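You operate a simulated robot arm through the tools that you are given. There is no shell and no other tool. Be economical: measure what you need, move in short steps, check, and stop when the job is done.

You run a simulated two-armed robot. Do the job below in one go: nothing can be reset, and whatever is moved stays where it is left.

JOB
Tilt the ramp until the steel block slides, then lay it flat and tighten it.
Fine: block on the middle of the ramp first; slacken the red knob to tilt; leave the block on the ramp and the wood block in the ramp tray.

Only the result counts: the job must be done as asked and must still hold three seconds after the hand-in. Knocking over, shifting, dropping, spilling or breaking anything else fails it.

ROBOT AND FRAMES
Two 7-joint arms with two-finger grippers on one trunk, on a base that drives. Base frame: it is fixed to the floor where the robot stands at the start and does not move with it; the origin is under the middle of the robot, x ahead of it, y to its left, z up. Readings come in mm, degrees, newtons and seconds.
The left shoulder is at the start at [60, 179, 1230], the right one opposite. With the tool pointing down near the work surface each hand reaches from about 100 to 640 mm from the robot's upright axis, wherever it stands, measured 20 degrees to its own side. Places, roughly: middle of the ramp [600, 0, 900]; ramp [600, 0, 900]; red ramp knob [500, 300, 900]. Payload 1.96 kg a hand.
The tool frame of a hand sits at the grasp point between the pads (the TCP): z along the fingers, y along the line on which they close. The tips reach 20 mm beyond it. Largest opening 72 mm; the body of the gripper starts 38 mm behind the TCP.
Orientation is that of the tool frame in the base frame, as a unit quaternion [x, y, z, w]. With the fingers straight down and closing along the base's y, the tool's x points along the base's -x, its y along +y and its z along -z.

CONTROLS
- The arms move only by the tool jog_arm. It takes "left_rows", "right_rows" or both (then of equal length, played together; a hand with none holds still); each is one flat list of numbers, 6 for each row, row after row: the shift along the base's x, y, z in m, then the turn, a rotation vector about the base's x, y, z in rad. In form: [dx, dy, dz, ax, ay, az, dx, dy, dz, ax, ay, az, ...]. A call has 1 to 10 rows; each row shifts and turns the commanded pose from where the row before left it. "left_claw" and "right_claw" are, for a hand that has rows, the opening, from 0 (shut) to 1 (fully open), set as the call begins (left out, the last holds). Rows are played at 5 a second. More than 50 mm and 8.6 degrees between two rows, or a gripper value outside its range, and nothing of the call is played. Where a pose cannot be reached the arm comes as near as it can. A force on the tool above 90 N (or 10 N above the force at the start of the call, whichever is more), or a blocked arm, ends the call early, and 0.2 s more pass. The fingers move at their own pace (about 153 mm/s each) and stop on an object; they squeeze with about 32 N. The grip force told is the motor's: it shows also when the fingers shut on nothing. Time passes only in rows, and 0.2 s behind the last, so rows that do not move let the fingers close. The reply holds the time, the measured pose of the TCP, the force on the tool along the base axes, the opening and the grip force, in the units named above and with some noise, with the torque about the TCP (base axes, N m) and any sound that the robot's microphone picked up, and new pictures: "pictures" is both (left out), scene, wrist or none (wrist: the cameras of the hands that moved).
- Cameras (640 x 400 px; columns grow to the right, rows downward): "scene" is now at [0.7, 15.4, 1772]; the picture's right is [0.11, -0.99, 0.00], its down [-0.81, -0.09, -0.58] and it looks along [0.58, 0.06, -0.81] (base axes); focal length 280 px, centre (320, 200). "left" rides on the left gripper at [71, -19, -82] in its tool frame; the picture's right is [0.26, 0.96, 0.00], its down [-0.67, 0.18, -0.72] and it looks along [-0.69, 0.19, 0.70] (tool axes); focal length 280 px, centre (320, 200). "right" rides on the right gripper at [71, 19, -82] in its tool frame; the picture's right is [-0.26, 0.97, 0.00], its down [-0.67, -0.18, -0.72] and it looks along [-0.69, -0.19, 0.70] (tool axes); focal length 280 px, centre (320, 200). There is no depth. A picture from a camera that has moved, and an enlarged one, comes with that camera's place and axes in the base frame and with its lens. The place of the scene camera against the robot may be out by one fixed shift of up to 18 mm in any direction.
- lift_body(by): slides the trunk up (or, below 0, down) by that many mm; the arms and the scene camera ride with it, the base frame stays. It gives what a move gives, with no picture.
- drive_base(legs): drives the robot by 1 to 6 legs, each [ahead, left, turn to the left] in mm, mm and degrees, along the robot's own axes; the way and the turn of a leg run together, so that a leg with both is an arc; at most 1500 mm and 180 degrees a leg. The arms and the cameras ride along, it lands a little off, and it stops where it bumps. It gives what a move gives, and a new picture of the scene camera.
- aim_head(pan, tilt): turns the head with the scene camera to pan (to the left, within 86 degrees either way) and tilt (down, from -29 to 69), counted from straight ahead of the robot. It gives what a move gives, and a new picture of the scene camera.
- enlarge(camera, box): a new picture of the part [left, top, right, bottom] of that camera's present view, enlarged. No time passes.
- sign_off(): hands the job in; it is judged then, once.

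Go step by step. Nothing tells you exact positions but the pictures and the camera data: compare them with the known pose of the tool, close in by small moves and look again before you grip or let go. The budget is 120 turns and 260 pictures, counting those below and the enlarged ones. Unless the task says otherwise, let go and move clear before handing in, and close with one line.

The tools are called after "Emit:" as a command line: name --argument value ..., lists and objects as JSON in quotes. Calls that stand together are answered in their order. jog_arm: Moves the arms, as the interface text tells. Its arguments: {"type":"object","properties":{"left_rows":{"type":"array","items":{"type":"number"}},"left_claw":{"type":"number"},"right_rows":{"type":"array","items":{"type":"number"}},"right_claw":{"type":"number"},"pictures":{"type":"string","enum":["both","scene","wrist","none"]}},"required":[]} The other tools are called the same way: lift_body (by) slides the trunk up or down; drive_base (legs) drives the base; aim_head (pan, tilt) turns the head that bears the scene camera; enlarge (camera, box) takes an enlarged picture of a part of a camera's view; sign_off () hands the job in.

At the start:

```text
t: 0.0
left_tcp_pos: [475.0, 229.6, 1000.1]
left_tcp_rot: [0.0, 1.0, 0.0, 0.0]
left_force: [-0.2, -0.6, 0.8]
left_wrist_torque: [0.03, 0.01, -0.01]
left_gripper_width: 72.0
left_gripper_force: 0.1
right_tcp_pos: [367.2, -160.0, 1000.0]
right_tcp_rot: [0.0, 1.0, -0.001, -0.001]
right_force: [-0.5, -0.2, 1.0]
right_wrist_torque: [0.0, -0.03, 0.03]
right_gripper_width: 72.2
right_gripper_force: 0.0
trunk travel left (down, up): [-875.0, 115.0]
robot x, y, heading: [-2.5, -3.0, -0.0]
head pan, tilt: [6.1, 54.3]
```

scene: 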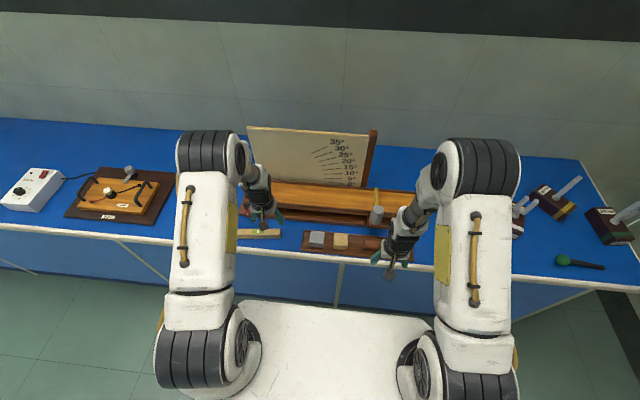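
right: 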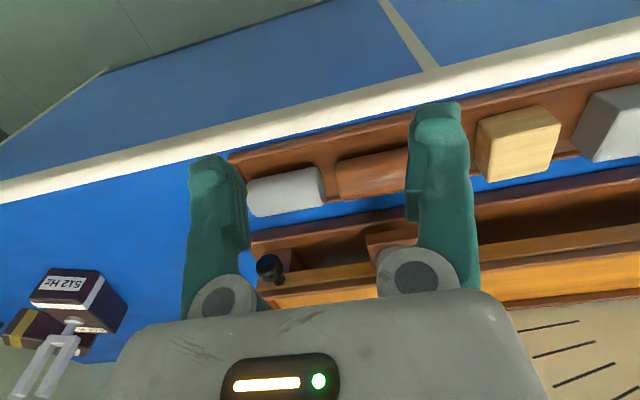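
left: 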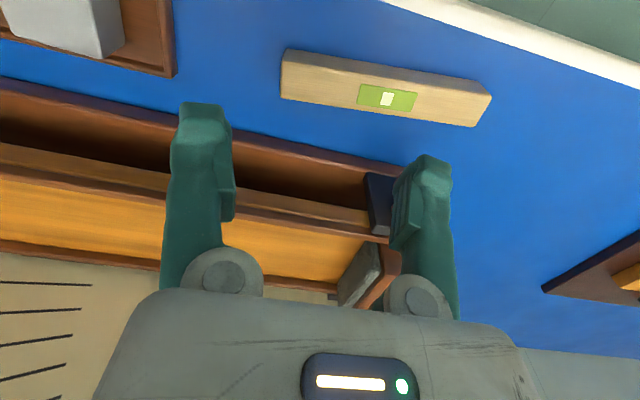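

I see a ramp with a protractor board behind it, a tray in front holding a grey block, a wood block and a white cylinder, and an object at the right end. I'll look closer before moving.

Emit:
enlarge --camera "scene" --box '[220, 110, 440, 270]'

Emit:
enlarge --camera "left" --box '[0, 0, 640, 400]'

Emit:
enlarge --camera "right" --box '[200, 50, 640, 350]'

```text
2.50 times, centred on (330, 190) of scene
camera zoom: at [0.7, 15.4, 1772.0], right [0.11, -0.99, 0.0], down [-0.81, -0.09, -0.58], along [0.58, 0.06, -0.81], focal length 699 px, centre (295, 225)
```

zoom: 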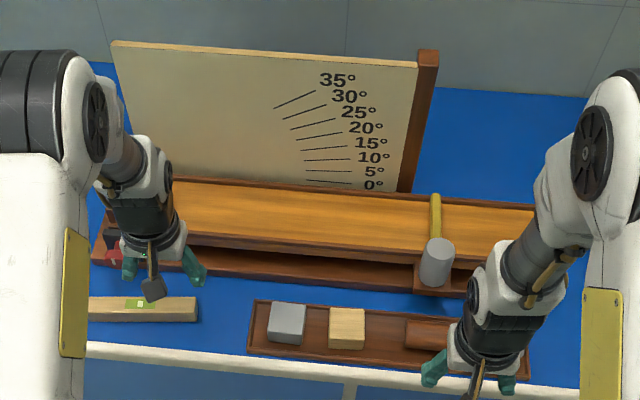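

```text
1.00 times, centred on (320, 200) of left (not enlarged: the box is as wide or as high as the picture)
camera zoom: at [402.5, 211.5, 1080.6], right [-0.26, 0.96, 0.0], down [0.67, 0.18, 0.72], along [0.69, 0.19, -0.7], focal length 280 px, centre (320, 200)
```

zoom: 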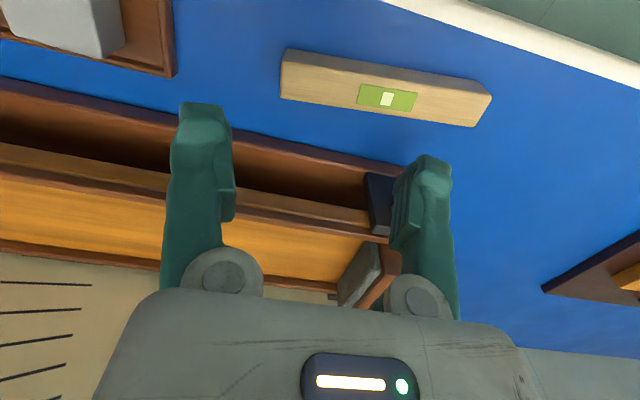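

```text
1.33 times, centred on (420, 200) of right
camera zoom: at [297.3, -140.3, 1082.4], right [0.26, 0.97, 0.0], down [0.67, -0.18, 0.72], along [0.69, -0.19, -0.7], focal length 374 px, centre (187, 200)
```

zoom: 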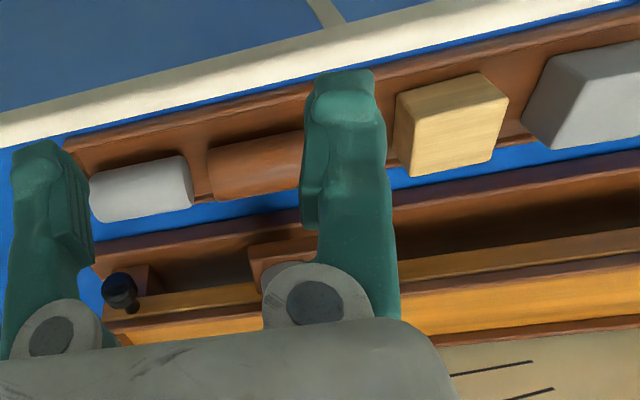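

The ramp seems to pivot at its left end, with the red knob there and a black knob at its right end. I'll pull both arms back for a clear view.

Emit:
jog_arm --left_rows '[-0.03, 0.02, 0.03, 0, 0, 0, -0.03, 0.02, 0.03, 0, 0, 0, -0.03, 0.02, 0.03, 0, 0, 0, -0.03, 0.02, 0.03, 0, 0, 0, -0.03, 0.02, 0, 0, 0, 0, -0.03, 0.02, 0, 0, 0, 0]' --right_rows '[-0.02, -0.03, 0.03, 0, 0, 0, -0.02, -0.03, 0.03, 0, 0, 0, -0.02, -0.03, 0.03, 0, 0, 0, -0.02, -0.03, 0.03, 0, 0, 0, -0.02, -0.03, 0, 0, 0, 0, -0.02, -0.03, 0, 0, 0, 0]' --pictures "both"

Emit:
enlarge --camera "scene" --box '[220, 160, 330, 230]'

Emit:
enlarge --camera "scene" --box '[320, 160, 460, 270]'

```text
t: 1.4
left_tcp_pos: [292.8, 351.8, 1120.0]
left_tcp_rot: [0.0, 1.0, 0.0, -0.001]
left_force: [0.9, 0.4, -0.1]
left_wrist_torque: [-0.02, -0.04, -0.01]
left_gripper_width: 72.0
left_gripper_force: 0.1
right_tcp_pos: [248.1, -342.2, 1120.5]
right_tcp_rot: [-0.001, 1.0, 0.0, 0.0]
right_force: [-0.5, -0.4, 0.1]
right_wrist_torque: [0.0, -0.02, 0.0]
right_gripper_width: 72.0
right_gripper_force: 0.0
trunk travel left (down, up): [-875.0, 115.0]
robot x, y, heading: [2.4, -1.1, -0.1]
head pan, tilt: [6.1, 54.3]
camera scene: at [-0.8, 14.9, 1772.0], right [0.11, -0.99, 0.0], down [-0.81, -0.09, -0.58], along [0.58, 0.06, -0.81], focal length 280 px, centre (320, 200)
camera right: at [176.6, -322.0, 1202.2], right [0.26, 0.97, 0.0], down [0.67, -0.18, 0.72], along [0.69, -0.19, -0.7], focal length 280 px, centre (320, 200)
camera left: at [220.4, 332.7, 1200.8], right [-0.26, 0.97, 0.0], down [0.67, 0.18, 0.72], along [0.69, 0.19, -0.7], focal length 280 px, centre (320, 200)
```

scene: 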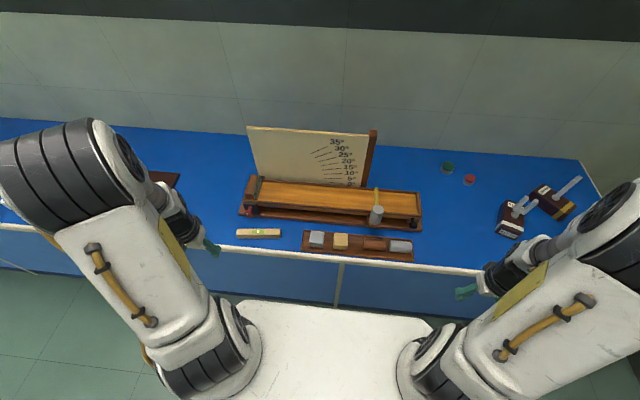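
right: 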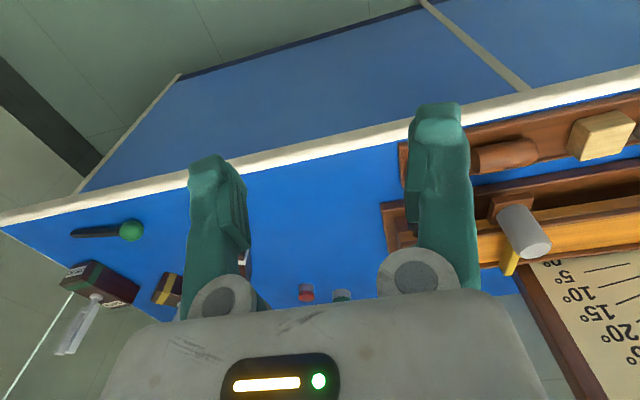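
left: 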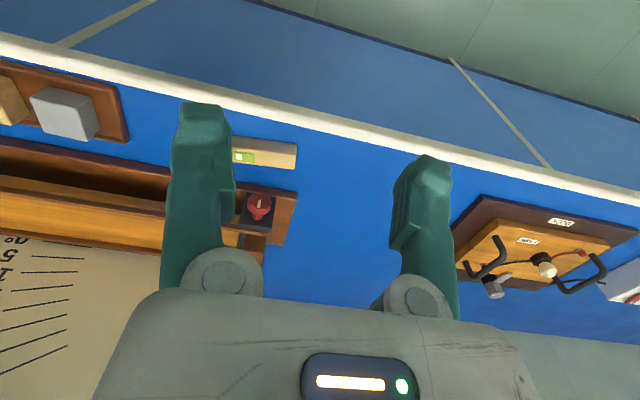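

```text
5.71 times, centred on (275, 195) of scene
camera zoom: at [-0.8, 14.9, 1772.0], right [0.11, -0.99, 0.0], down [-0.81, -0.09, -0.58], along [0.58, 0.06, -0.81], focal length 1598 px, centre (577, 229)
```

zoom: 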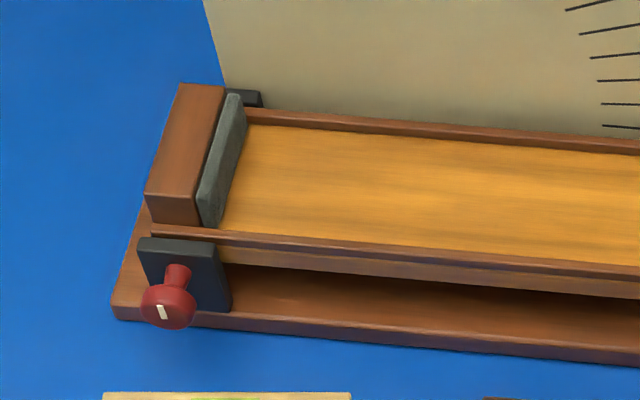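

```text
3.64 times, centred on (390, 215) of scene
camera zoom: at [-0.8, 14.9, 1772.0], right [0.11, -0.99, 0.0], down [-0.81, -0.09, -0.58], along [0.58, 0.06, -0.81], focal length 1017 px, centre (66, 146)
```

zoom: 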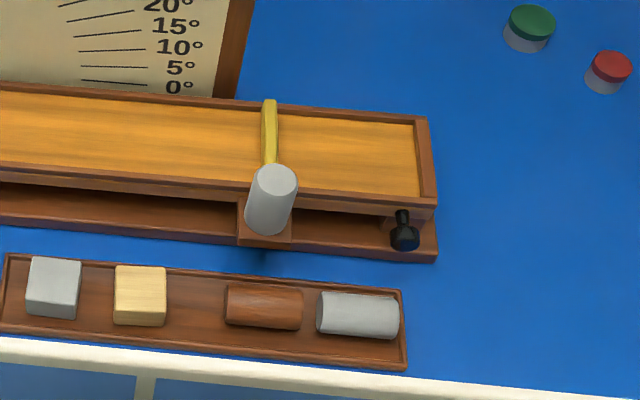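

The steel block and wood block are in the front tray, the red knob is at the left front of the ramp around (540,340), and the black handle is at the right end. I'll tilt the head down to see how much room there is to drive closer.

Emit:
aim_head --pan 0 --tilt 69

```text
t: 2.2
left_tcp_pos: [292.9, 351.2, 1119.2]
left_tcp_rot: [0.001, 1.0, 0.001, 0.0]
left_force: [0.1, 0.2, 0.5]
left_wrist_torque: [0.02, 0.0, 0.02]
left_gripper_width: 72.0
left_gripper_force: 0.1
right_tcp_pos: [248.5, -342.4, 1118.9]
right_tcp_rot: [0.0, 1.0, 0.0, 0.0]
right_force: [0.4, -0.5, -0.4]
right_wrist_torque: [-0.01, -0.02, 0.02]
right_gripper_width: 72.3
right_gripper_force: 0.2
trunk travel left (down, up): [-875.0, 115.0]
robot x, y, heading: [3.0, 4.1, 0.1]
head pan, tilt: [0.0, 68.8]
camera scene: at [-16.0, 7.7, 1755.7], right [0.0, -1.0, 0.0], down [-0.93, 0.0, -0.36], along [0.36, 0.0, -0.93], focal length 280 px, centre (320, 200)
```

scene: 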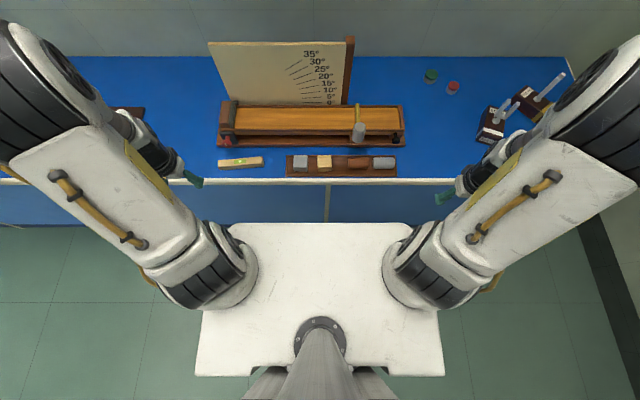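

There's enough to start with without driving. I'll bring the left hand over near the steel block to measure with its camera.

Emit:
jog_arm --left_rows '[0.01, -0.035, 0, 0, 0, 0, 0.01, -0.035, -0.01, 0, 0, 0, 0.01, -0.035, -0.01, 0, 0, 0, 0.01, -0.035, -0.01, 0, 0, 0, 0.01, -0.035, -0.01, 0, 0, 0, 0.01, -0.035, -0.01, 0, 0, 0, 0.01, -0.035, -0.01, 0, 0, 0, 0.01, -0.033, -0.01, 0, 0, 0]'

```text
t: 4.0
left_tcp_pos: [373.4, 70.7, 1050.5]
left_tcp_rot: [0.001, 1.0, 0.001, 0.0]
left_force: [0.0, -0.6, 1.0]
left_wrist_torque: [0.01, -0.02, 0.03]
left_gripper_width: 72.1
left_gripper_force: 0.1
right_tcp_pos: [248.1, -342.9, 1118.6]
right_tcp_rot: [-0.001, 1.0, 0.0, 0.0]
right_force: [-0.2, -0.8, -0.4]
right_wrist_torque: [0.05, 0.03, 0.01]
right_gripper_width: 72.3
right_gripper_force: 0.0
trunk travel left (down, up): [-875.0, 115.0]
robot x, y, heading: [-0.8, 0.6, -0.0]
head pan, tilt: [0.0, 68.8]
camera scene: at [-15.1, 5.9, 1755.7], right [0.0, -1.0, 0.0], down [-0.93, 0.0, -0.36], along [0.36, 0.0, -0.93], focal length 280 px, centre (320, 200)
camera left: at [301.4, 52.1, 1130.9], right [-0.26, 0.96, 0.0], down [0.67, 0.18, 0.72], along [0.69, 0.19, -0.7], focal length 280 px, centre (320, 200)
```

scene: 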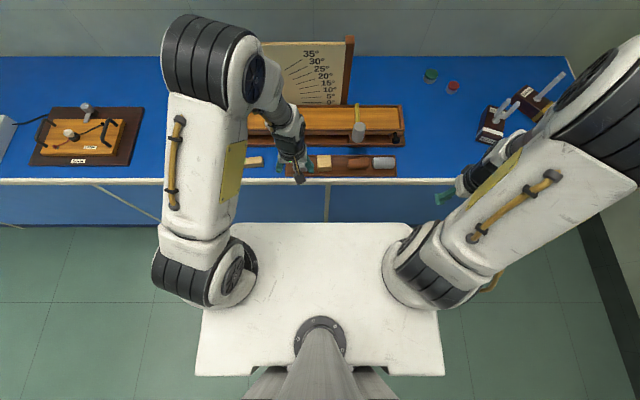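
left: 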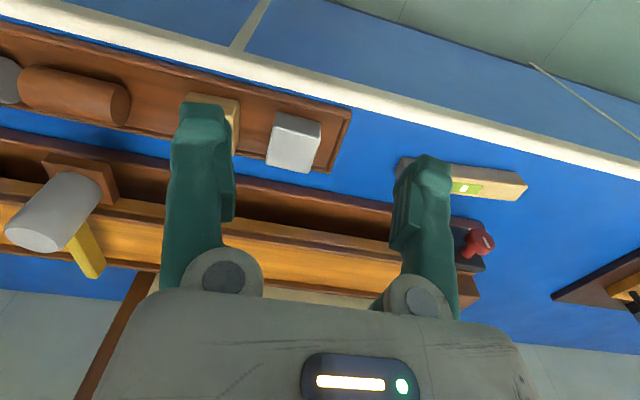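

Triangulating puts the tray rim at about z=857. I'll enlarge to find the steel block's faces.

Emit:
enlarge --camera "left" --box '[220, 80, 380, 190]'

Emit:
enlarge --camera "left" --box '[400, 190, 520, 320]'

Emit:
enlarge --camera "left" --box '[0, 140, 170, 290]'

```text
3.64 times, centred on (300, 135) of left
camera zoom: at [301.4, 52.1, 1130.9], right [-0.26, 0.96, 0.0], down [0.67, 0.18, 0.72], along [0.69, 0.19, -0.7], focal length 1020 px, centre (393, 436)
```

zoom: 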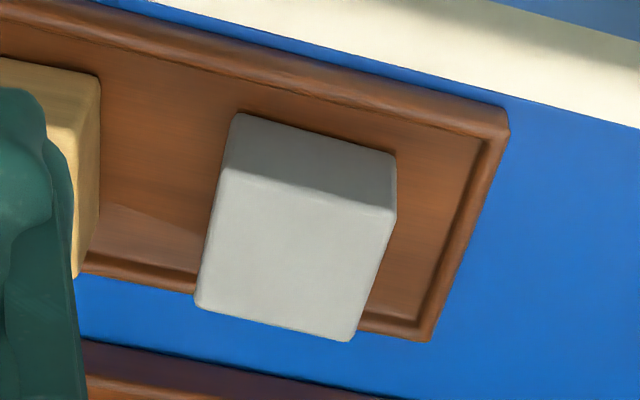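

```text
3.08 times, centred on (460, 255) of left
camera zoom: at [301.4, 52.1, 1130.9], right [-0.26, 0.96, 0.0], down [0.67, 0.18, 0.72], along [0.69, 0.19, -0.7], focal length 863 px, centre (-111, 31)
```

zoom: 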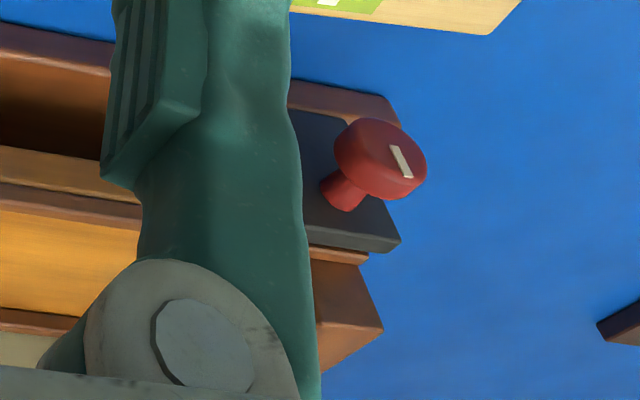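

```text
2.67 times, centred on (85, 215) of left
camera zoom: at [301.4, 52.1, 1130.9], right [-0.26, 0.96, 0.0], down [0.67, 0.18, 0.72], along [0.69, 0.19, -0.7], focal length 748 px, centre (947, 160)
```

zoom: 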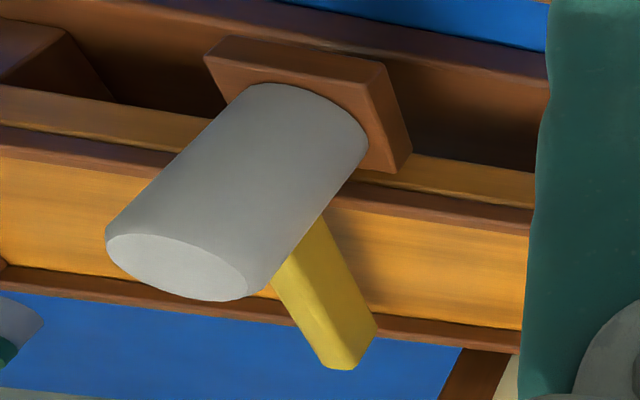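

Block: about 46 mm cube, top centre about (480,72,885). I'll move above it and check before descending.

Emit:
jog_arm --left_rows '[0.03, 0, -0.025, 0, 0, 0, 0.03, 0, -0.025, 0, 0, 0, 0.03, 0, -0.025, 0, 0, 0, 0.015, 0.002, -0.025, 0, 0, 0]' --left_claw 0.88

Emit:
aim_head --pan 0 --tilt 54

```text
t: 5.0
left_tcp_pos: [479.0, 74.2, 949.8]
left_tcp_rot: [0.001, 1.0, 0.0, 0.0]
left_force: [0.0, 0.2, 1.3]
left_wrist_torque: [0.0, 0.02, -0.03]
left_gripper_width: 63.5
left_gripper_force: 0.0
right_tcp_pos: [249.5, -341.7, 1119.6]
right_tcp_rot: [0.0, 1.0, -0.002, 0.001]
right_force: [-0.4, -0.1, 0.8]
right_wrist_torque: [0.04, 0.04, 0.03]
right_gripper_width: 72.0
right_gripper_force: 0.1
trunk travel left (down, up): [-875.0, 115.0]
robot x, y, heading: [-0.8, 2.0, -0.0]
head pan, tilt: [0.0, 68.8]
camera scene: at [-14.4, 7.6, 1755.7], right [0.0, -1.0, 0.0], down [-0.93, 0.0, -0.36], along [0.36, 0.0, -0.93], focal length 280 px, centre (320, 200)
camera left: at [406.7, 55.6, 1031.0], right [-0.26, 0.97, 0.0], down [0.68, 0.18, 0.71], along [0.69, 0.19, -0.7], focal length 280 px, centre (320, 200)
```

scene: 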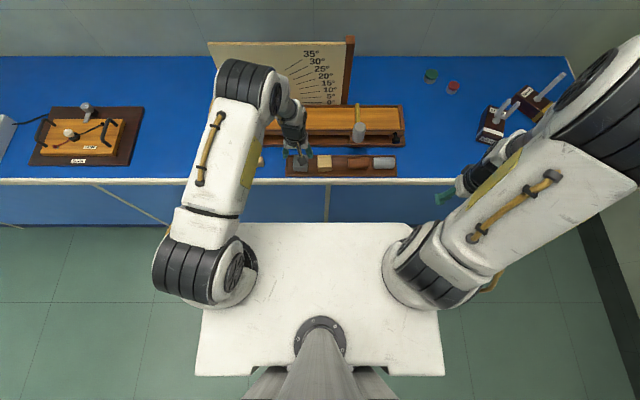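
left: 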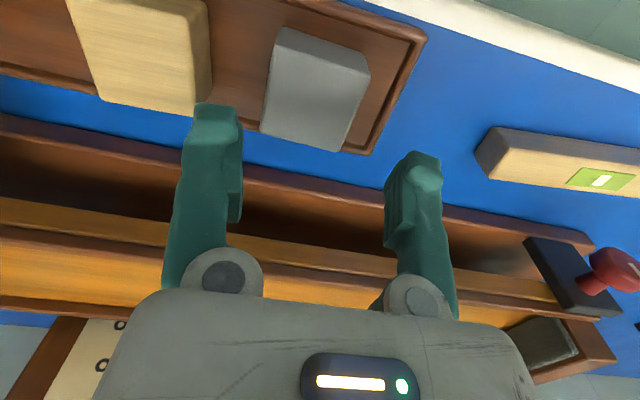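

```text
t: 5.7
left_tcp_pos: [476.3, 74.1, 950.4]
left_tcp_rot: [0.0, 1.0, 0.0, 0.0]
left_force: [0.2, 0.6, 0.0]
left_wrist_torque: [0.03, 0.01, -0.03]
left_gripper_width: 63.5
left_gripper_force: 0.1
right_tcp_pos: [248.1, -342.8, 1119.7]
right_tcp_rot: [0.0, 1.0, -0.001, 0.001]
right_force: [-0.1, -0.1, 0.3]
right_wrist_torque: [0.01, 0.03, 0.01]
right_gripper_width: 72.0
right_gripper_force: 0.1
trunk travel left (down, up): [-875.0, 115.0]
robot x, y, heading: [2.9, 2.0, -0.1]
head pan, tilt: [0.0, 54.0]
camera scene: at [1.1, 7.4, 1772.4], right [0.0, -1.0, 0.0], down [-0.81, 0.0, -0.59], along [0.59, 0.0, -0.81], focal length 280 px, centre (320, 200)
```

scene: 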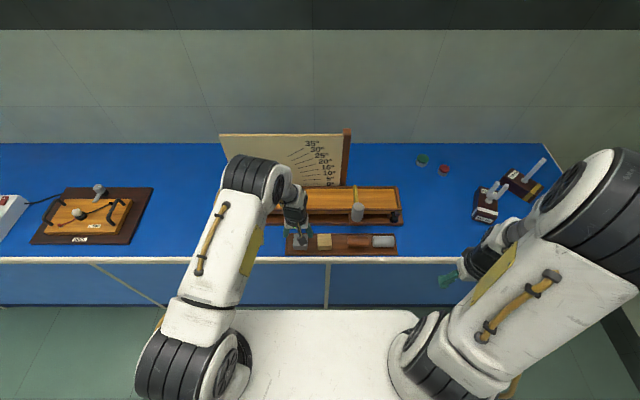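

The block's far top corners come out at (503, 46..94), so its centre is about (480,70). I'll descend to z≈880 and grip.

Emit:
jog_arm --left_rows '[0.001, -0.004, -0.02, 0, 0, 0, 0.001, 0, -0.02, 0, 0, 0, 0, 0, -0.015, 0, 0, 0, 0, 0, -0.012, 0, 0, 0]' --pictures "wrist"

```text
t: 6.7
left_tcp_pos: [480.5, 69.5, 881.1]
left_tcp_rot: [0.0, 1.0, 0.001, 0.0]
left_force: [0.1, 0.3, 0.4]
left_wrist_torque: [0.01, -0.01, 0.0]
left_gripper_width: 63.4
left_gripper_force: 0.0
right_tcp_pos: [248.6, -341.7, 1119.3]
right_tcp_rot: [0.0, 1.0, 0.0, 0.0]
right_force: [0.4, 0.2, 0.5]
right_wrist_torque: [-0.01, -0.03, 0.01]
right_gripper_width: 72.1
right_gripper_force: 0.1
trunk travel left (down, up): [-875.0, 115.0]
robot x, y, heading: [0.4, -0.7, -0.0]
head pan, tilt: [0.0, 54.0]
camera left: at [409.3, 50.8, 962.8], right [-0.26, 0.96, 0.0], down [0.67, 0.18, 0.72], along [0.69, 0.19, -0.7], focal length 280 px, centre (320, 200)
```

left: 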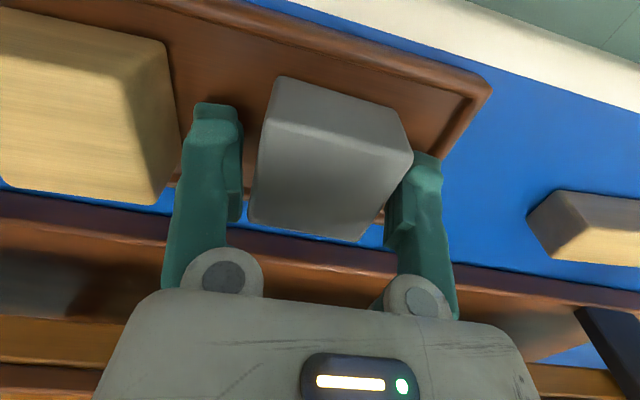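

The block sits between the fingers. I'll close and lift a little.

Emit:
jog_arm --left_rows '[0, 0, 0, 0, 0, 0, 0, 0, 0, 0, 0, 0, 0, 0, 0.02, 0, 0, 0, 0, 0, 0.04, 0, 0, 0, 0, 0, 0.04, 0, 0, 0]' --left_claw 0.3 --pictures "wrist"

```text
t: 7.9
left_tcp_pos: [481.3, 69.7, 982.0]
left_tcp_rot: [-0.001, 1.0, 0.0, 0.0]
left_force: [-0.4, -0.7, -1.4]
left_wrist_torque: [0.03, -0.01, -0.01]
left_gripper_width: 51.7
left_gripper_force: 31.5
right_tcp_pos: [249.6, -341.9, 1120.6]
right_tcp_rot: [0.0, 1.0, -0.001, 0.0]
right_force: [-0.7, 1.0, 0.1]
right_wrist_torque: [-0.01, 0.01, -0.03]
right_gripper_width: 72.0
right_gripper_force: 0.0
trunk travel left (down, up): [-875.0, 115.0]
robot x, y, heading: [0.4, -2.4, 0.1]
head pan, tilt: [0.0, 54.0]
camera left: at [409.1, 51.4, 1063.4], right [-0.26, 0.97, 0.0], down [0.67, 0.18, 0.72], along [0.69, 0.19, -0.7], focal length 280 px, centre (320, 200)
```

left: 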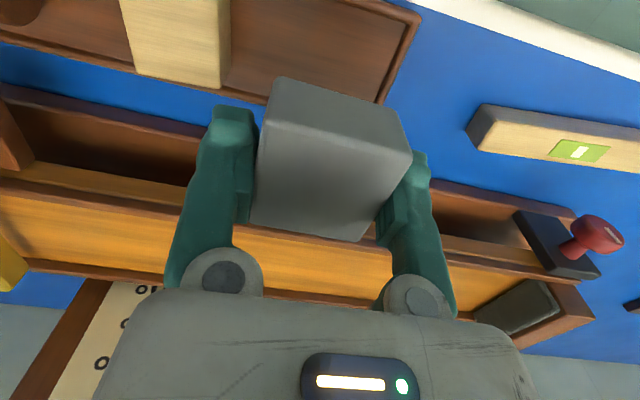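

The block is held. I'll move it higher and toward the ramp to see the ramp and find its surface height.

Emit:
jog_arm --left_rows '[0.02, -0.01, 0.02, 0, 0, 0, 0.03, -0.01, 0.02, 0, 0, 0, 0.03, -0.01, 0.01, 0, 0, 0, 0.03, -0.01, 0, 0, 0, 0, 0.02, -0.01, 0, 0, 0, 0]' --pictures "both"

Emit:
enlarge --camera "scene" --box '[220, 120, 420, 250]'

```text
t: 9.1
left_tcp_pos: [582.7, 32.0, 1029.9]
left_tcp_rot: [0.0, 1.0, 0.0, 0.0]
left_force: [-1.1, -0.5, -1.5]
left_wrist_torque: [0.01, 0.01, 0.01]
left_gripper_width: 51.6
left_gripper_force: 31.9
left hand out of reach, approached as far as the arm can: row 4, 5
right_tcp_pos: [249.1, -341.5, 1118.6]
right_tcp_rot: [0.0, 1.0, 0.0, 0.0]
right_force: [-0.2, -0.4, 0.2]
right_wrist_torque: [-0.03, -0.01, 0.04]
right_gripper_width: 72.2
right_gripper_force: 0.0
trunk travel left (down, up): [-875.0, 115.0]
robot x, y, heading: [-0.1, -0.5, -0.1]
head pan, tilt: [0.0, 54.0]
camera scene: at [0.7, 7.7, 1772.4], right [0.0, -1.0, 0.0], down [-0.81, 0.0, -0.59], along [0.59, 0.0, -0.81], focal length 280 px, centre (320, 200)
camera left: at [510.3, 13.8, 1111.7], right [-0.26, 0.96, 0.0], down [0.67, 0.18, 0.72], along [0.69, 0.19, -0.7], focal length 280 px, centre (320, 200)
```

scene: 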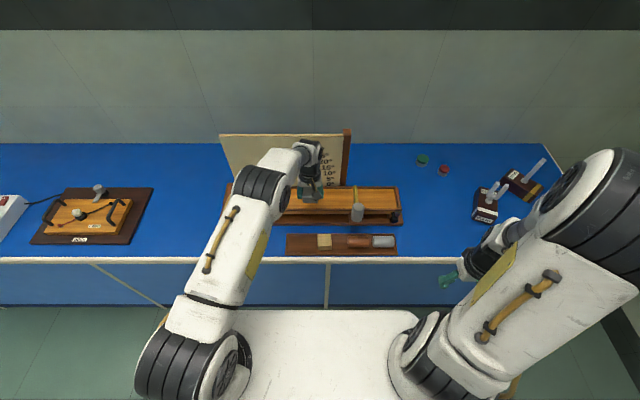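
left: 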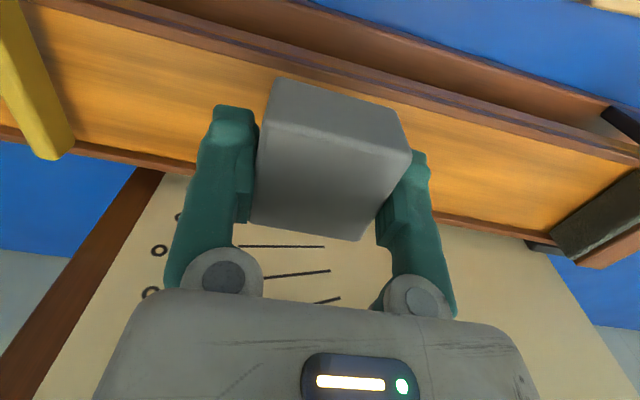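

```text
3.08 times, centred on (320, 185) of scene
camera zoom: at [0.7, 7.7, 1772.4], right [0.0, -1.0, 0.0], down [-0.81, 0.0, -0.59], along [0.59, 0.0, -0.81], focal length 860 px, centre (320, 246)
```

zoom: 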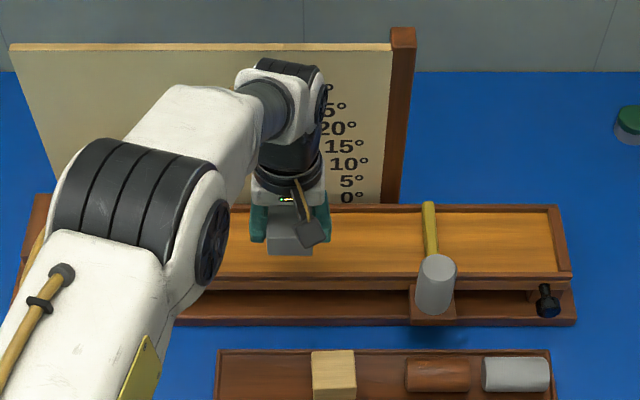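

The left arm is at the end of its reach, so the robot has to go about 80 mm closer. I'll draw the hand back first, then drive.

Emit:
jog_arm --left_rows '[-0.03, 0, 0.005, 0, 0, 0, -0.03, 0, 0, 0, 0, 0, -0.04, 0, 0, 0, 0, 0]' --pictures "none"

Emit:
drive_base --legs '[[80, 0, 0]]'

```text
t: 9.9
left_tcp_pos: [481.0, 32.2, 1035.9]
left_tcp_rot: [0.0, 1.0, 0.0, 0.001]
left_force: [-0.4, 0.6, -1.1]
left_wrist_torque: [-0.01, -0.04, 0.03]
left_gripper_width: 51.1
left_gripper_force: 32.3
right_tcp_pos: [248.7, -342.3, 1119.8]
right_tcp_rot: [0.001, 1.0, -0.001, 0.001]
right_force: [0.5, 0.4, 0.4]
right_wrist_torque: [-0.01, -0.01, 0.0]
right_gripper_width: 71.8
right_gripper_force: 0.0
trunk travel left (down, up): [-875.0, 115.0]
robot x, y, heading: [1.8, 3.3, -0.2]
head pan, tilt: [0.0, 54.0]
```

```text
t: 11.0
left_tcp_pos: [562.1, 32.8, 1037.2]
left_tcp_rot: [0.0, 1.0, 0.0, 0.001]
left_force: [0.4, 0.4, -1.2]
left_wrist_torque: [-0.04, 0.0, 0.01]
left_gripper_width: 50.7
left_gripper_force: 31.6
right_tcp_pos: [328.4, -341.0, 1120.2]
right_tcp_rot: [0.0, 1.0, 0.0, 0.001]
right_force: [-0.6, -0.3, 0.1]
right_wrist_torque: [0.0, -0.03, -0.05]
right_gripper_width: 71.8
right_gripper_force: 0.1
trunk travel left (down, up): [-875.0, 115.0]
robot x, y, heading: [79.1, -2.9, 0.0]
head pan, tilt: [0.0, 54.0]
camera scene: at [79.1, 7.5, 1772.4], right [0.0, -1.0, 0.0], down [-0.81, 0.0, -0.59], along [0.59, 0.0, -0.81], focal length 280 px, centre (320, 200)
```

scene: 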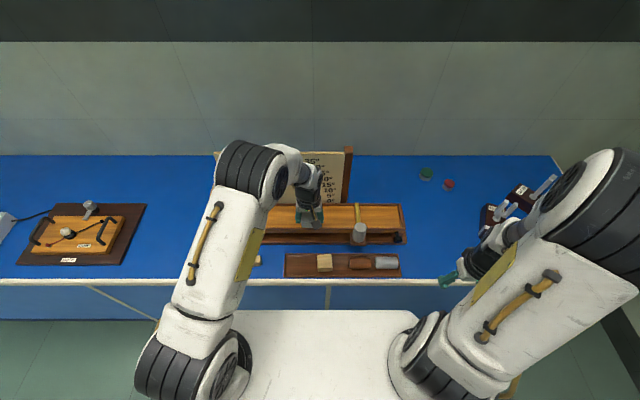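

The drive worked. I'll bring the right hand toward the handle to inspect it, and lower the left toward the ramp for a view.

Emit:
jog_arm --right_rows '[0.02, 0.02, -0.02, 0, 0, 0, 0.02, 0.02, -0.02, 0, 0, 0, 0.02, 0.02, -0.02, 0, 0, 0, 0.02, 0.01, -0.02, 0, 0, 0]' --left_rows '[0.02, 0, -0.015, 0, 0, 0, 0.02, 0, -0.015, 0, 0, 0, 0.01, 0, -0.01, 0, 0, 0, 0.01, 0, -0.01, 0, 0, 0]' --pictures "wrist"

Emit:
enlarge --camera "scene" --box '[240, 150, 420, 280]'

```text
t: 12.0
left_tcp_pos: [624.7, 31.8, 984.8]
left_tcp_rot: [0.0, 1.0, -0.001, -0.001]
left_force: [0.3, 0.1, -1.8]
left_wrist_torque: [-0.02, -0.01, -0.02]
left_gripper_width: 50.6
left_gripper_force: 32.0
right_tcp_pos: [411.6, -270.3, 1038.7]
right_tcp_rot: [0.0, 1.0, 0.0, -0.001]
right_force: [-0.8, 0.6, -0.5]
right_wrist_torque: [-0.01, 0.0, 0.01]
right_gripper_width: 72.0
right_gripper_force: 0.0
trunk travel left (down, up): [-875.0, 115.0]
robot x, y, heading: [80.5, -0.8, -0.2]
head pan, tilt: [0.0, 54.0]
camera right: at [341.3, -250.6, 1121.8], right [0.26, 0.96, 0.0], down [0.67, -0.18, 0.71], along [0.69, -0.19, -0.7], focal length 280 px, centre (320, 200)
camera left: at [553.1, 13.5, 1065.8], right [-0.26, 0.96, 0.0], down [0.68, 0.18, 0.71], along [0.69, 0.19, -0.7], focal length 280 px, centre (320, 200)
```

right: 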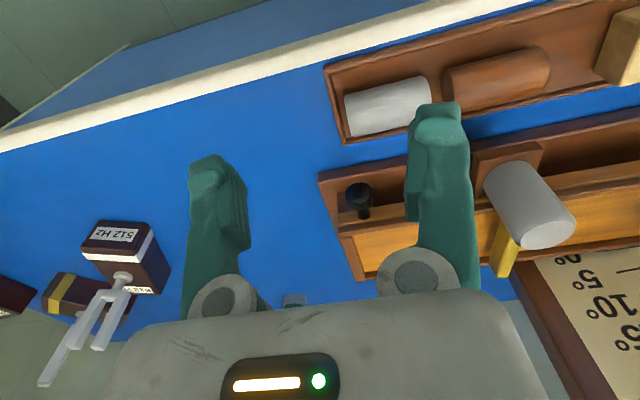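
left: 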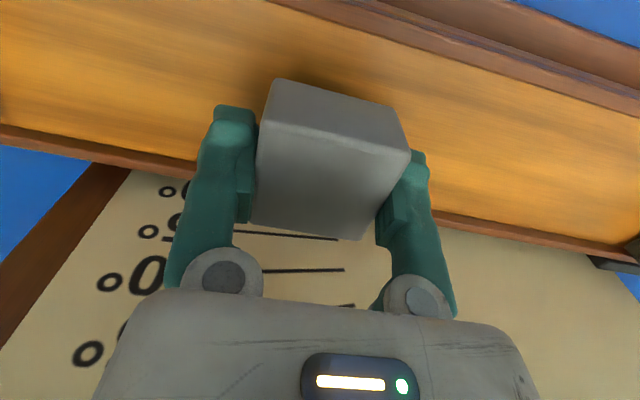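

```text
3.08 times, centred on (330, 215) of scene
camera zoom: at [83.8, 7.4, 1772.4], right [0.0, -1.0, 0.0], down [-0.81, 0.0, -0.59], along [0.59, 0.0, -0.81], focal length 860 px, centre (289, 154)
```

zoom: 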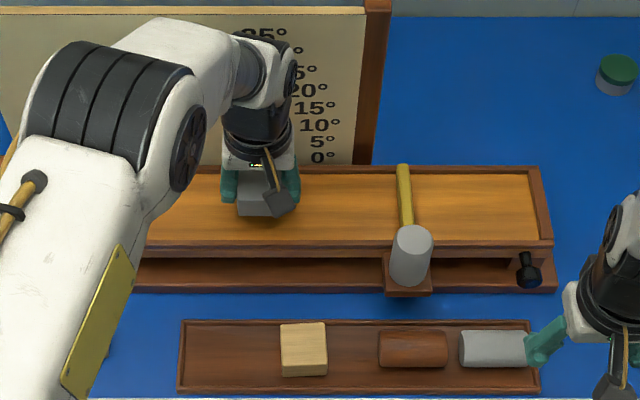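

The ramp's near rail is at x≈583 with its top at about z=915, and the far one at about 685. The channel centre is x≈635 and the middle is y≈18. I'll move there and go down gently.

Emit:
jog_arm --left_rows '[0.005, -0.007, -0.01, 0, 0, 0, 0.005, -0.007, -0.006, 0, 0, 0, 0, 0, -0.005, 0, 0, 0]' --pictures "both"

Emit:
enlarge --camera "scene" --box '[260, 180, 380, 260]'

```text
t: 12.8
left_tcp_pos: [632.9, 19.0, 964.9]
left_tcp_rot: [0.0, 1.0, 0.0, 0.001]
left_force: [-0.3, 0.2, -1.1]
left_wrist_torque: [0.0, -0.02, 0.0]
left_gripper_width: 50.7
left_gripper_force: 31.9
right_tcp_pos: [410.6, -270.9, 1039.7]
right_tcp_rot: [0.0, 1.0, -0.001, 0.001]
right_force: [0.2, -0.1, 0.1]
right_wrist_torque: [-0.01, 0.0, 0.04]
right_gripper_width: 71.9
right_gripper_force: 0.1
trunk travel left (down, up): [-875.0, 115.0]
robot x, y, heading: [83.2, 2.4, -0.1]
head pan, tilt: [0.0, 54.0]
camera scene: at [82.1, 7.8, 1772.4], right [0.0, -1.0, 0.0], down [-0.81, 0.0, -0.59], along [0.59, 0.0, -0.81], focal length 280 px, centre (320, 200)
camera left: at [561.2, -0.2, 1045.9], right [-0.26, 0.96, 0.0], down [0.67, 0.18, 0.72], along [0.69, 0.19, -0.7], focal length 280 px, centre (320, 200)
```

scene: 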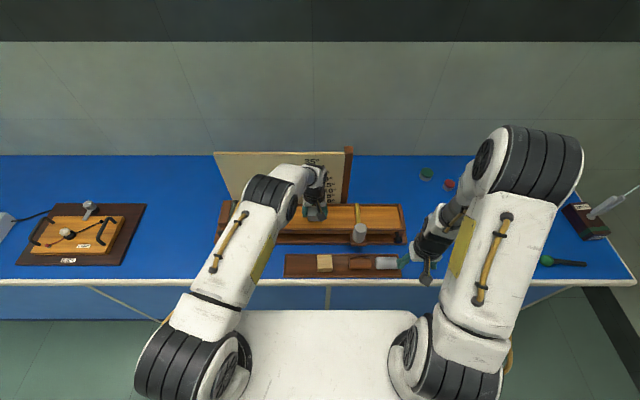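
left: 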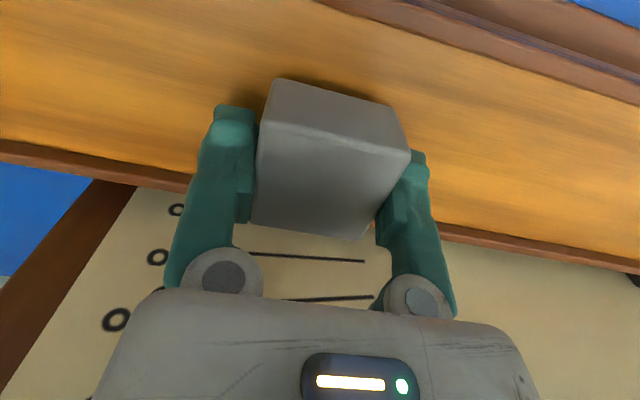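

```text
5.00 times, centred on (320, 220) of scene
camera zoom: at [82.1, 7.8, 1772.4], right [0.0, -1.0, 0.0], down [-0.81, 0.0, -0.59], along [0.59, 0.0, -0.81], focal length 1398 px, centre (320, 100)
```

zoom: 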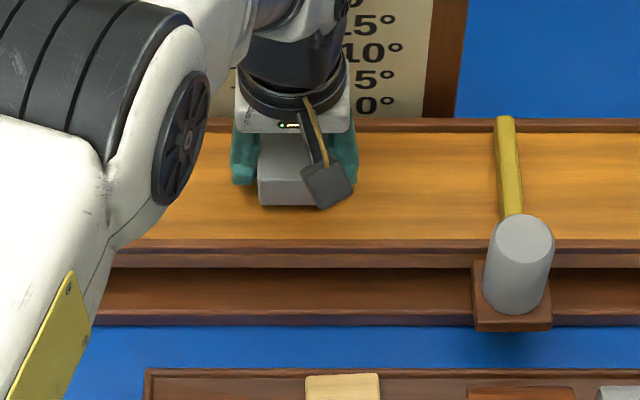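

The block sits well between the rails. I'll lower it gently until contact.

Emit:
jog_arm --left_rows '[0, 0, -0.005, 0, 0, 0, 0, 0, -0.003, 0, 0, 0, 0, 0, -0.003, 0, 0, 0, 0, 0, -0.002, 0, 0, 0, 0, 0, -0.002, 0, 0, 0, 0, 0, -0.002, 0, 0, 0]' --pictures "wrist"

```text
t: 14.2
left_tcp_pos: [633.1, 17.4, 953.6]
left_tcp_rot: [0.0, 1.0, 0.0, 0.006]
left_force: [6.9, 2.2, 52.4]
left_wrist_torque: [-0.01, 1.25, 0.0]
left_gripper_width: 50.9
left_gripper_force: 32.3
right_tcp_pos: [407.7, -270.3, 1041.7]
right_tcp_rot: [0.0, 1.0, 0.0, 0.003]
right_force: [-0.4, -1.2, 0.3]
right_wrist_torque: [-0.03, 0.0, 0.0]
right_gripper_width: 72.1
right_gripper_force: 0.0
trunk travel left (down, up): [-875.0, 115.0]
robot x, y, heading: [84.3, 1.9, 0.0]
head pan, tilt: [0.0, 54.0]
camera left: at [560.6, -0.6, 1034.4], right [-0.26, 0.96, -0.01], down [0.67, 0.19, 0.72], along [0.7, 0.19, -0.69], focal length 280 px, centre (320, 200)
```

left: 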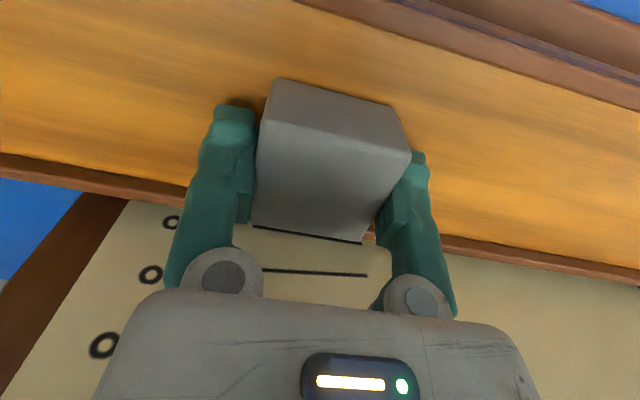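

It's in contact, pressing a bit. I'll ease off, then open and rise.

Emit:
jog_arm --left_rows '[0, 0, 0.003, 0, 0, 0, 0, 0, 0.002, 0, 0, 0, 0, 0, 0, 0, 0, 0]' --pictures "none"

Emit:
jog_arm --left_rows '[0, 0, 0, 0, 0, 0, 0, 0, 0, 0, 0, 0, 0, 0, 0, 0, 0, 0, 0, 0, 0.03, 0, 0, 0, 0, 0, 0.04, 0, 0, 0, -0.02, 0.03, 0.04, 0, 0, 0, -0.04, 0.03, 0, 0, 0, 0, -0.04, 0.03, 0, 0, 0, 0]' --left_claw 0.95 --pictures "both"

Emit:
enlarge --camera "scene" --box '[210, 180, 420, 290]'

```text
t: 15.0
left_tcp_pos: [633.5, 18.1, 955.1]
left_tcp_rot: [0.0, 1.0, 0.001, 0.002]
left_force: [12.2, 0.3, 27.5]
left_wrist_torque: [-0.22, -0.75, 0.07]
left_gripper_width: 50.9
left_gripper_force: 32.7
right_tcp_pos: [409.9, -271.2, 1040.2]
right_tcp_rot: [-0.001, 1.0, -0.001, 0.0]
right_force: [0.6, -0.5, -0.5]
right_wrist_torque: [0.0, 0.01, -0.02]
right_gripper_width: 72.1
right_gripper_force: 0.0
trunk travel left (down, up): [-875.0, 115.0]
robot x, y, heading: [81.1, 1.7, -0.1]
head pan, tilt: [0.0, 54.0]
```

```text
refused: row 6 steps farther than a row can; nothing moved
```

```text
3.05 times, centred on (315, 235) of scene
camera zoom: at [80.6, 7.4, 1772.3], right [0.0, -1.0, 0.0], down [-0.81, 0.0, -0.59], along [0.59, 0.0, -0.81], focal length 852 px, centre (335, 93)
```

zoom: 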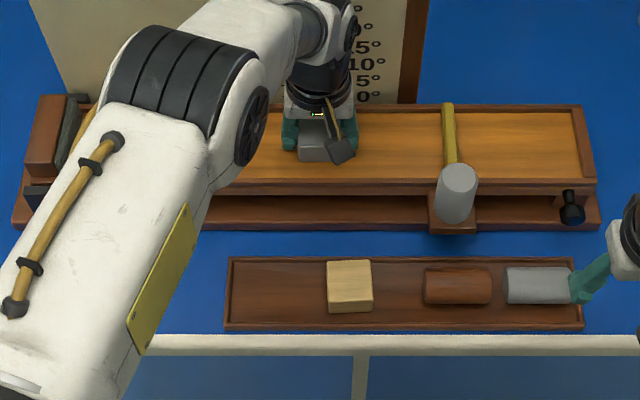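

Emit:
jog_arm --left_rows '[0, 0, 0.002, 0, 0, 0, 0, 0, 0.001, 0, 0, 0]' --pictures "none"

Emit:
jog_arm --left_rows '[0, 0, 0, 0, 0, 0, 0, 0, 0, 0, 0, 0, 0, 0, 0, 0, 0, 0, 0, 0, 0.03, 0, 0, 0, 0, 0, 0.04, 0, 0, 0, -0.02, 0.02, 0.03, 0, 0, 0, -0.035, 0.03, 0, 0, 0, 0, -0.035, 0.03, 0, 0, 0, 0]' --left_claw 0.95 --pictures "both"

Emit:
enlarge --camera "scene" --box '[210, 180, 420, 290]'

```text
t: 15.6
left_tcp_pos: [631.0, 17.9, 954.7]
left_tcp_rot: [0.0, 1.0, 0.001, -0.003]
left_force: [0.4, -2.4, 4.5]
left_wrist_torque: [-0.19, -0.15, -0.07]
left_gripper_width: 51.0
left_gripper_force: 32.2
right_tcp_pos: [410.7, -271.2, 1040.1]
right_tcp_rot: [0.0, 1.0, -0.001, 0.0]
right_force: [-0.1, -0.3, 0.0]
right_wrist_torque: [-0.04, -0.05, 0.01]
right_gripper_width: 72.0
right_gripper_force: 0.0
trunk travel left (down, up): [-875.0, 115.0]
robot x, y, heading: [82.5, 1.0, -0.3]
head pan, tilt: [0.0, 54.0]
```

```text
t: 17.4
left_tcp_pos: [541.9, 98.8, 1055.1]
left_tcp_rot: [0.001, 1.0, 0.0, 0.001]
left_force: [0.3, 0.2, 1.1]
left_wrist_torque: [0.01, 0.02, -0.03]
left_gripper_width: 68.3
left_gripper_force: 0.0
right_tcp_pos: [409.9, -268.8, 1039.9]
right_tcp_rot: [0.0, 1.0, -0.001, 0.0]
right_force: [-0.2, -0.4, 0.3]
right_wrist_torque: [-0.05, -0.03, -0.03]
right_gripper_width: 72.0
right_gripper_force: 0.0
trunk travel left (down, up): [-875.0, 115.0]
robot x, y, heading: [79.8, -1.2, -0.0]
head pan, tilt: [0.0, 54.0]
camera scene: at [80.9, 8.6, 1772.4], right [0.0, -1.0, 0.0], down [-0.81, 0.0, -0.59], along [0.59, 0.0, -0.81], focal length 280 px, centre (320, 200)
camera left: at [469.8, 80.7, 1136.5], right [-0.26, 0.97, 0.0], down [0.67, 0.18, 0.72], along [0.69, 0.19, -0.7], focal length 280 px, centre (320, 200)
```

scene: 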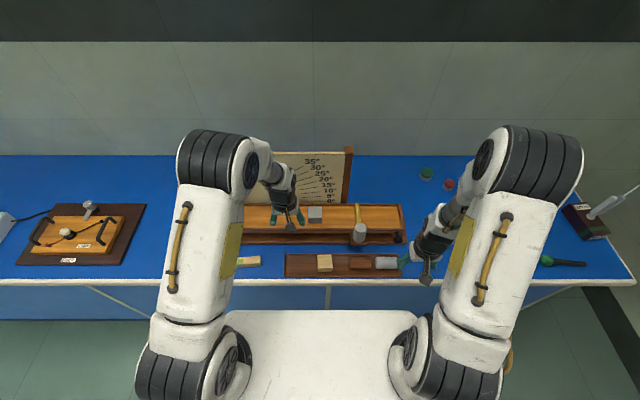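
left: 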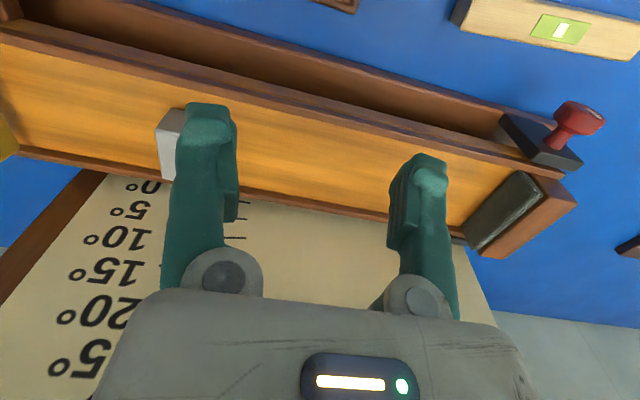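

```text
3.05 times, centred on (315, 235) of scene
camera zoom: at [80.9, 8.6, 1772.4], right [0.0, -1.0, 0.0], down [-0.81, 0.0, -0.59], along [0.59, 0.0, -0.81], focal length 852 px, centre (335, 93)
```

zoom: 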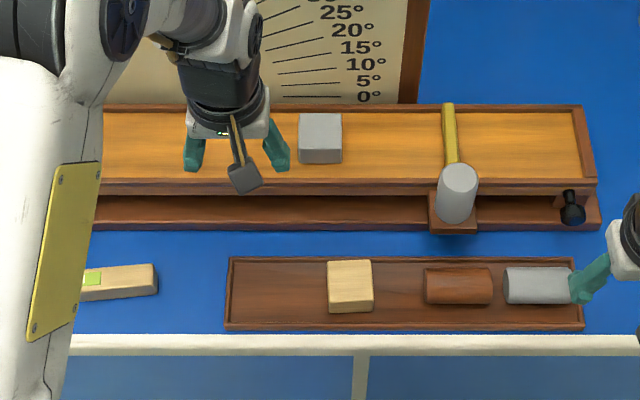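

The steel block now stands on the middle of the ramp. The red knob face is about (524,329,923), facing me. I'll turn the left hand to point forward at a clear spot to its near side.

Emit:
jog_arm --left_rows '[-0.012, 0.023, 0, 0, -0.14, 0, -0.012, 0.023, 0, 0, -0.14, 0, -0.012, 0.023, 0, 0, -0.14, 0, -0.012, 0.023, 0, 0, -0.14, 0, -0.012, 0.023, 0, 0, -0.14, 0, -0.012, 0.023, 0, 0, -0.14, 0, -0.012, 0.023, 0, 0, -0.14, 0, -0.012, 0.023, 0, 0, -0.14, 0, -0.012, 0.023, 0, 0, -0.14, 0, -0.012, 0.023, 0, 0, -0.14, 0]' --pictures "scene"

```text
t: 19.6
left_tcp_pos: [422.8, 329.5, 1055.1]
left_tcp_rot: [-0.001, 0.764, -0.001, 0.646]
left_force: [1.2, 0.0, 0.2]
left_wrist_torque: [-0.03, 0.02, -0.01]
left_gripper_width: 68.2
left_gripper_force: 0.1
right_tcp_pos: [411.0, -270.9, 1039.4]
right_tcp_rot: [0.0, 1.0, 0.0, 0.0]
right_force: [-0.3, 0.0, -0.5]
right_wrist_torque: [0.0, -0.04, -0.02]
right_gripper_width: 71.6
right_gripper_force: 0.1
trunk travel left (down, up): [-875.0, 115.0]
robot x, y, heading: [79.1, 0.3, 0.1]
head pan, tilt: [0.0, 54.0]
camera scene: at [81.7, 9.5, 1772.4], right [0.0, -1.0, 0.0], down [-0.81, 0.0, -0.59], along [0.59, 0.0, -0.81], focal length 280 px, centre (320, 200)
```

scene: 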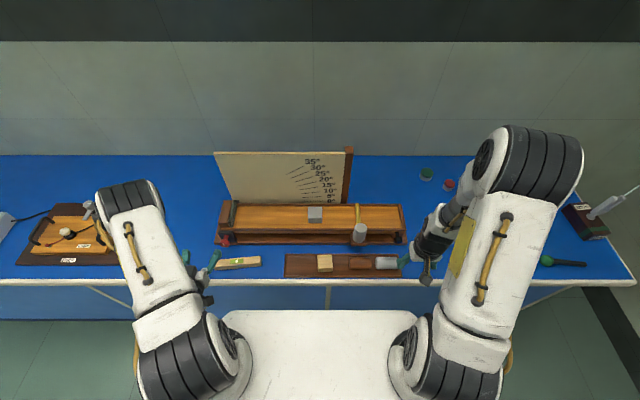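

Emit:
jog_arm --left_rows '[-0.01, 0, 0, 0, -0.085, 0, -0.01, 0, 0, 0, -0.086, 0, 0, 0, 0, -0.15, 0, 0, 0, 0, 0, -0.15, 0, 0, 0, 0, 0, -0.15, 0, 0, 0, 0, 0, -0.15, 0, 0, 0, 0, 0, -0.15, 0, 0, 0, 0, 0, -0.15, 0, 0, 0, 0, 0, -0.15, 0, 0]' --pictures "both"

Emit:
enlarge --camera "scene" --box '[180, 180, 320, 290]'

```text
t: 21.6
left_tcp_pos: [404.2, 328.5, 1057.6]
left_tcp_rot: [-0.355, 0.612, -0.354, 0.611]
left_force: [0.0, 0.4, 0.5]
left_wrist_torque: [0.0, 0.0, -0.01]
left_gripper_width: 68.1
left_gripper_force: 0.0
right_tcp_pos: [411.3, -270.8, 1039.4]
right_tcp_rot: [0.0, 1.0, -0.001, 0.0]
right_force: [-0.1, -0.2, 0.0]
right_wrist_torque: [0.0, 0.02, 0.04]
right_gripper_width: 72.1
right_gripper_force: 0.1
trunk travel left (down, up): [-875.0, 115.0]
robot x, y, heading: [87.1, 0.5, 0.1]
head pan, tilt: [0.0, 54.0]
camera scene: at [82.1, 7.6, 1772.4], right [0.0, -1.0, 0.0], down [-0.81, 0.0, -0.59], along [0.59, 0.0, -0.81], focal length 280 px, centre (320, 200)
camera left: at [320.8, 258.0, 1037.4], right [0.0, 0.25, -0.97], down [-0.72, 0.68, 0.17], along [0.7, 0.69, 0.18], focal length 280 px, centre (320, 200)
```

scene: 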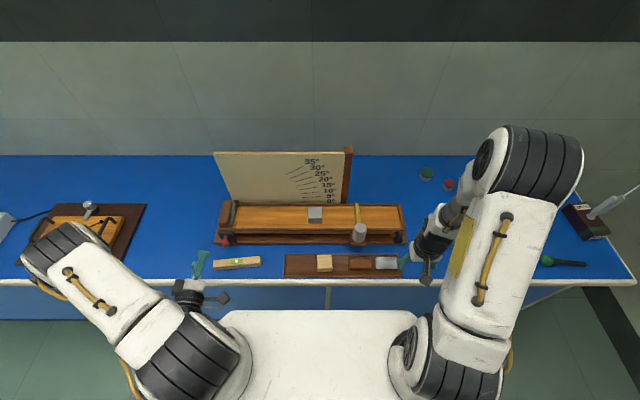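
left: 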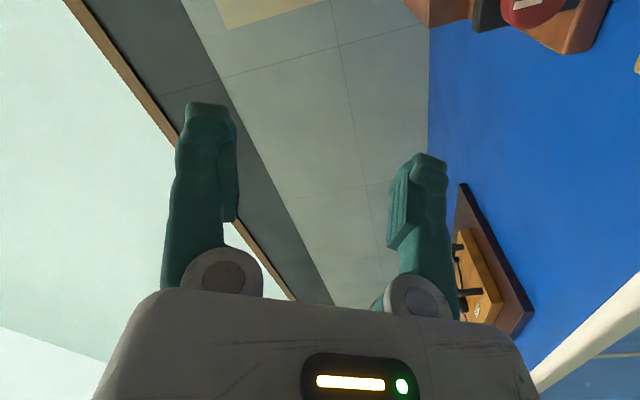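

```text
3.64 times, centred on (250, 235) of scene
camera zoom: at [82.1, 7.6, 1772.4], right [0.0, -1.0, 0.0], down [-0.81, 0.0, -0.59], along [0.59, 0.0, -0.81], focal length 1017 px, centre (574, 73)
```

zoom: 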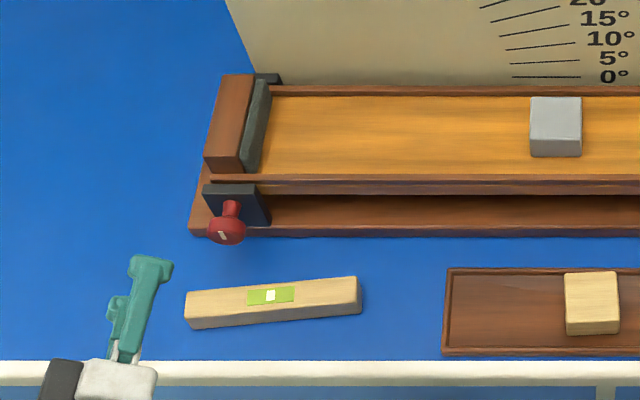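

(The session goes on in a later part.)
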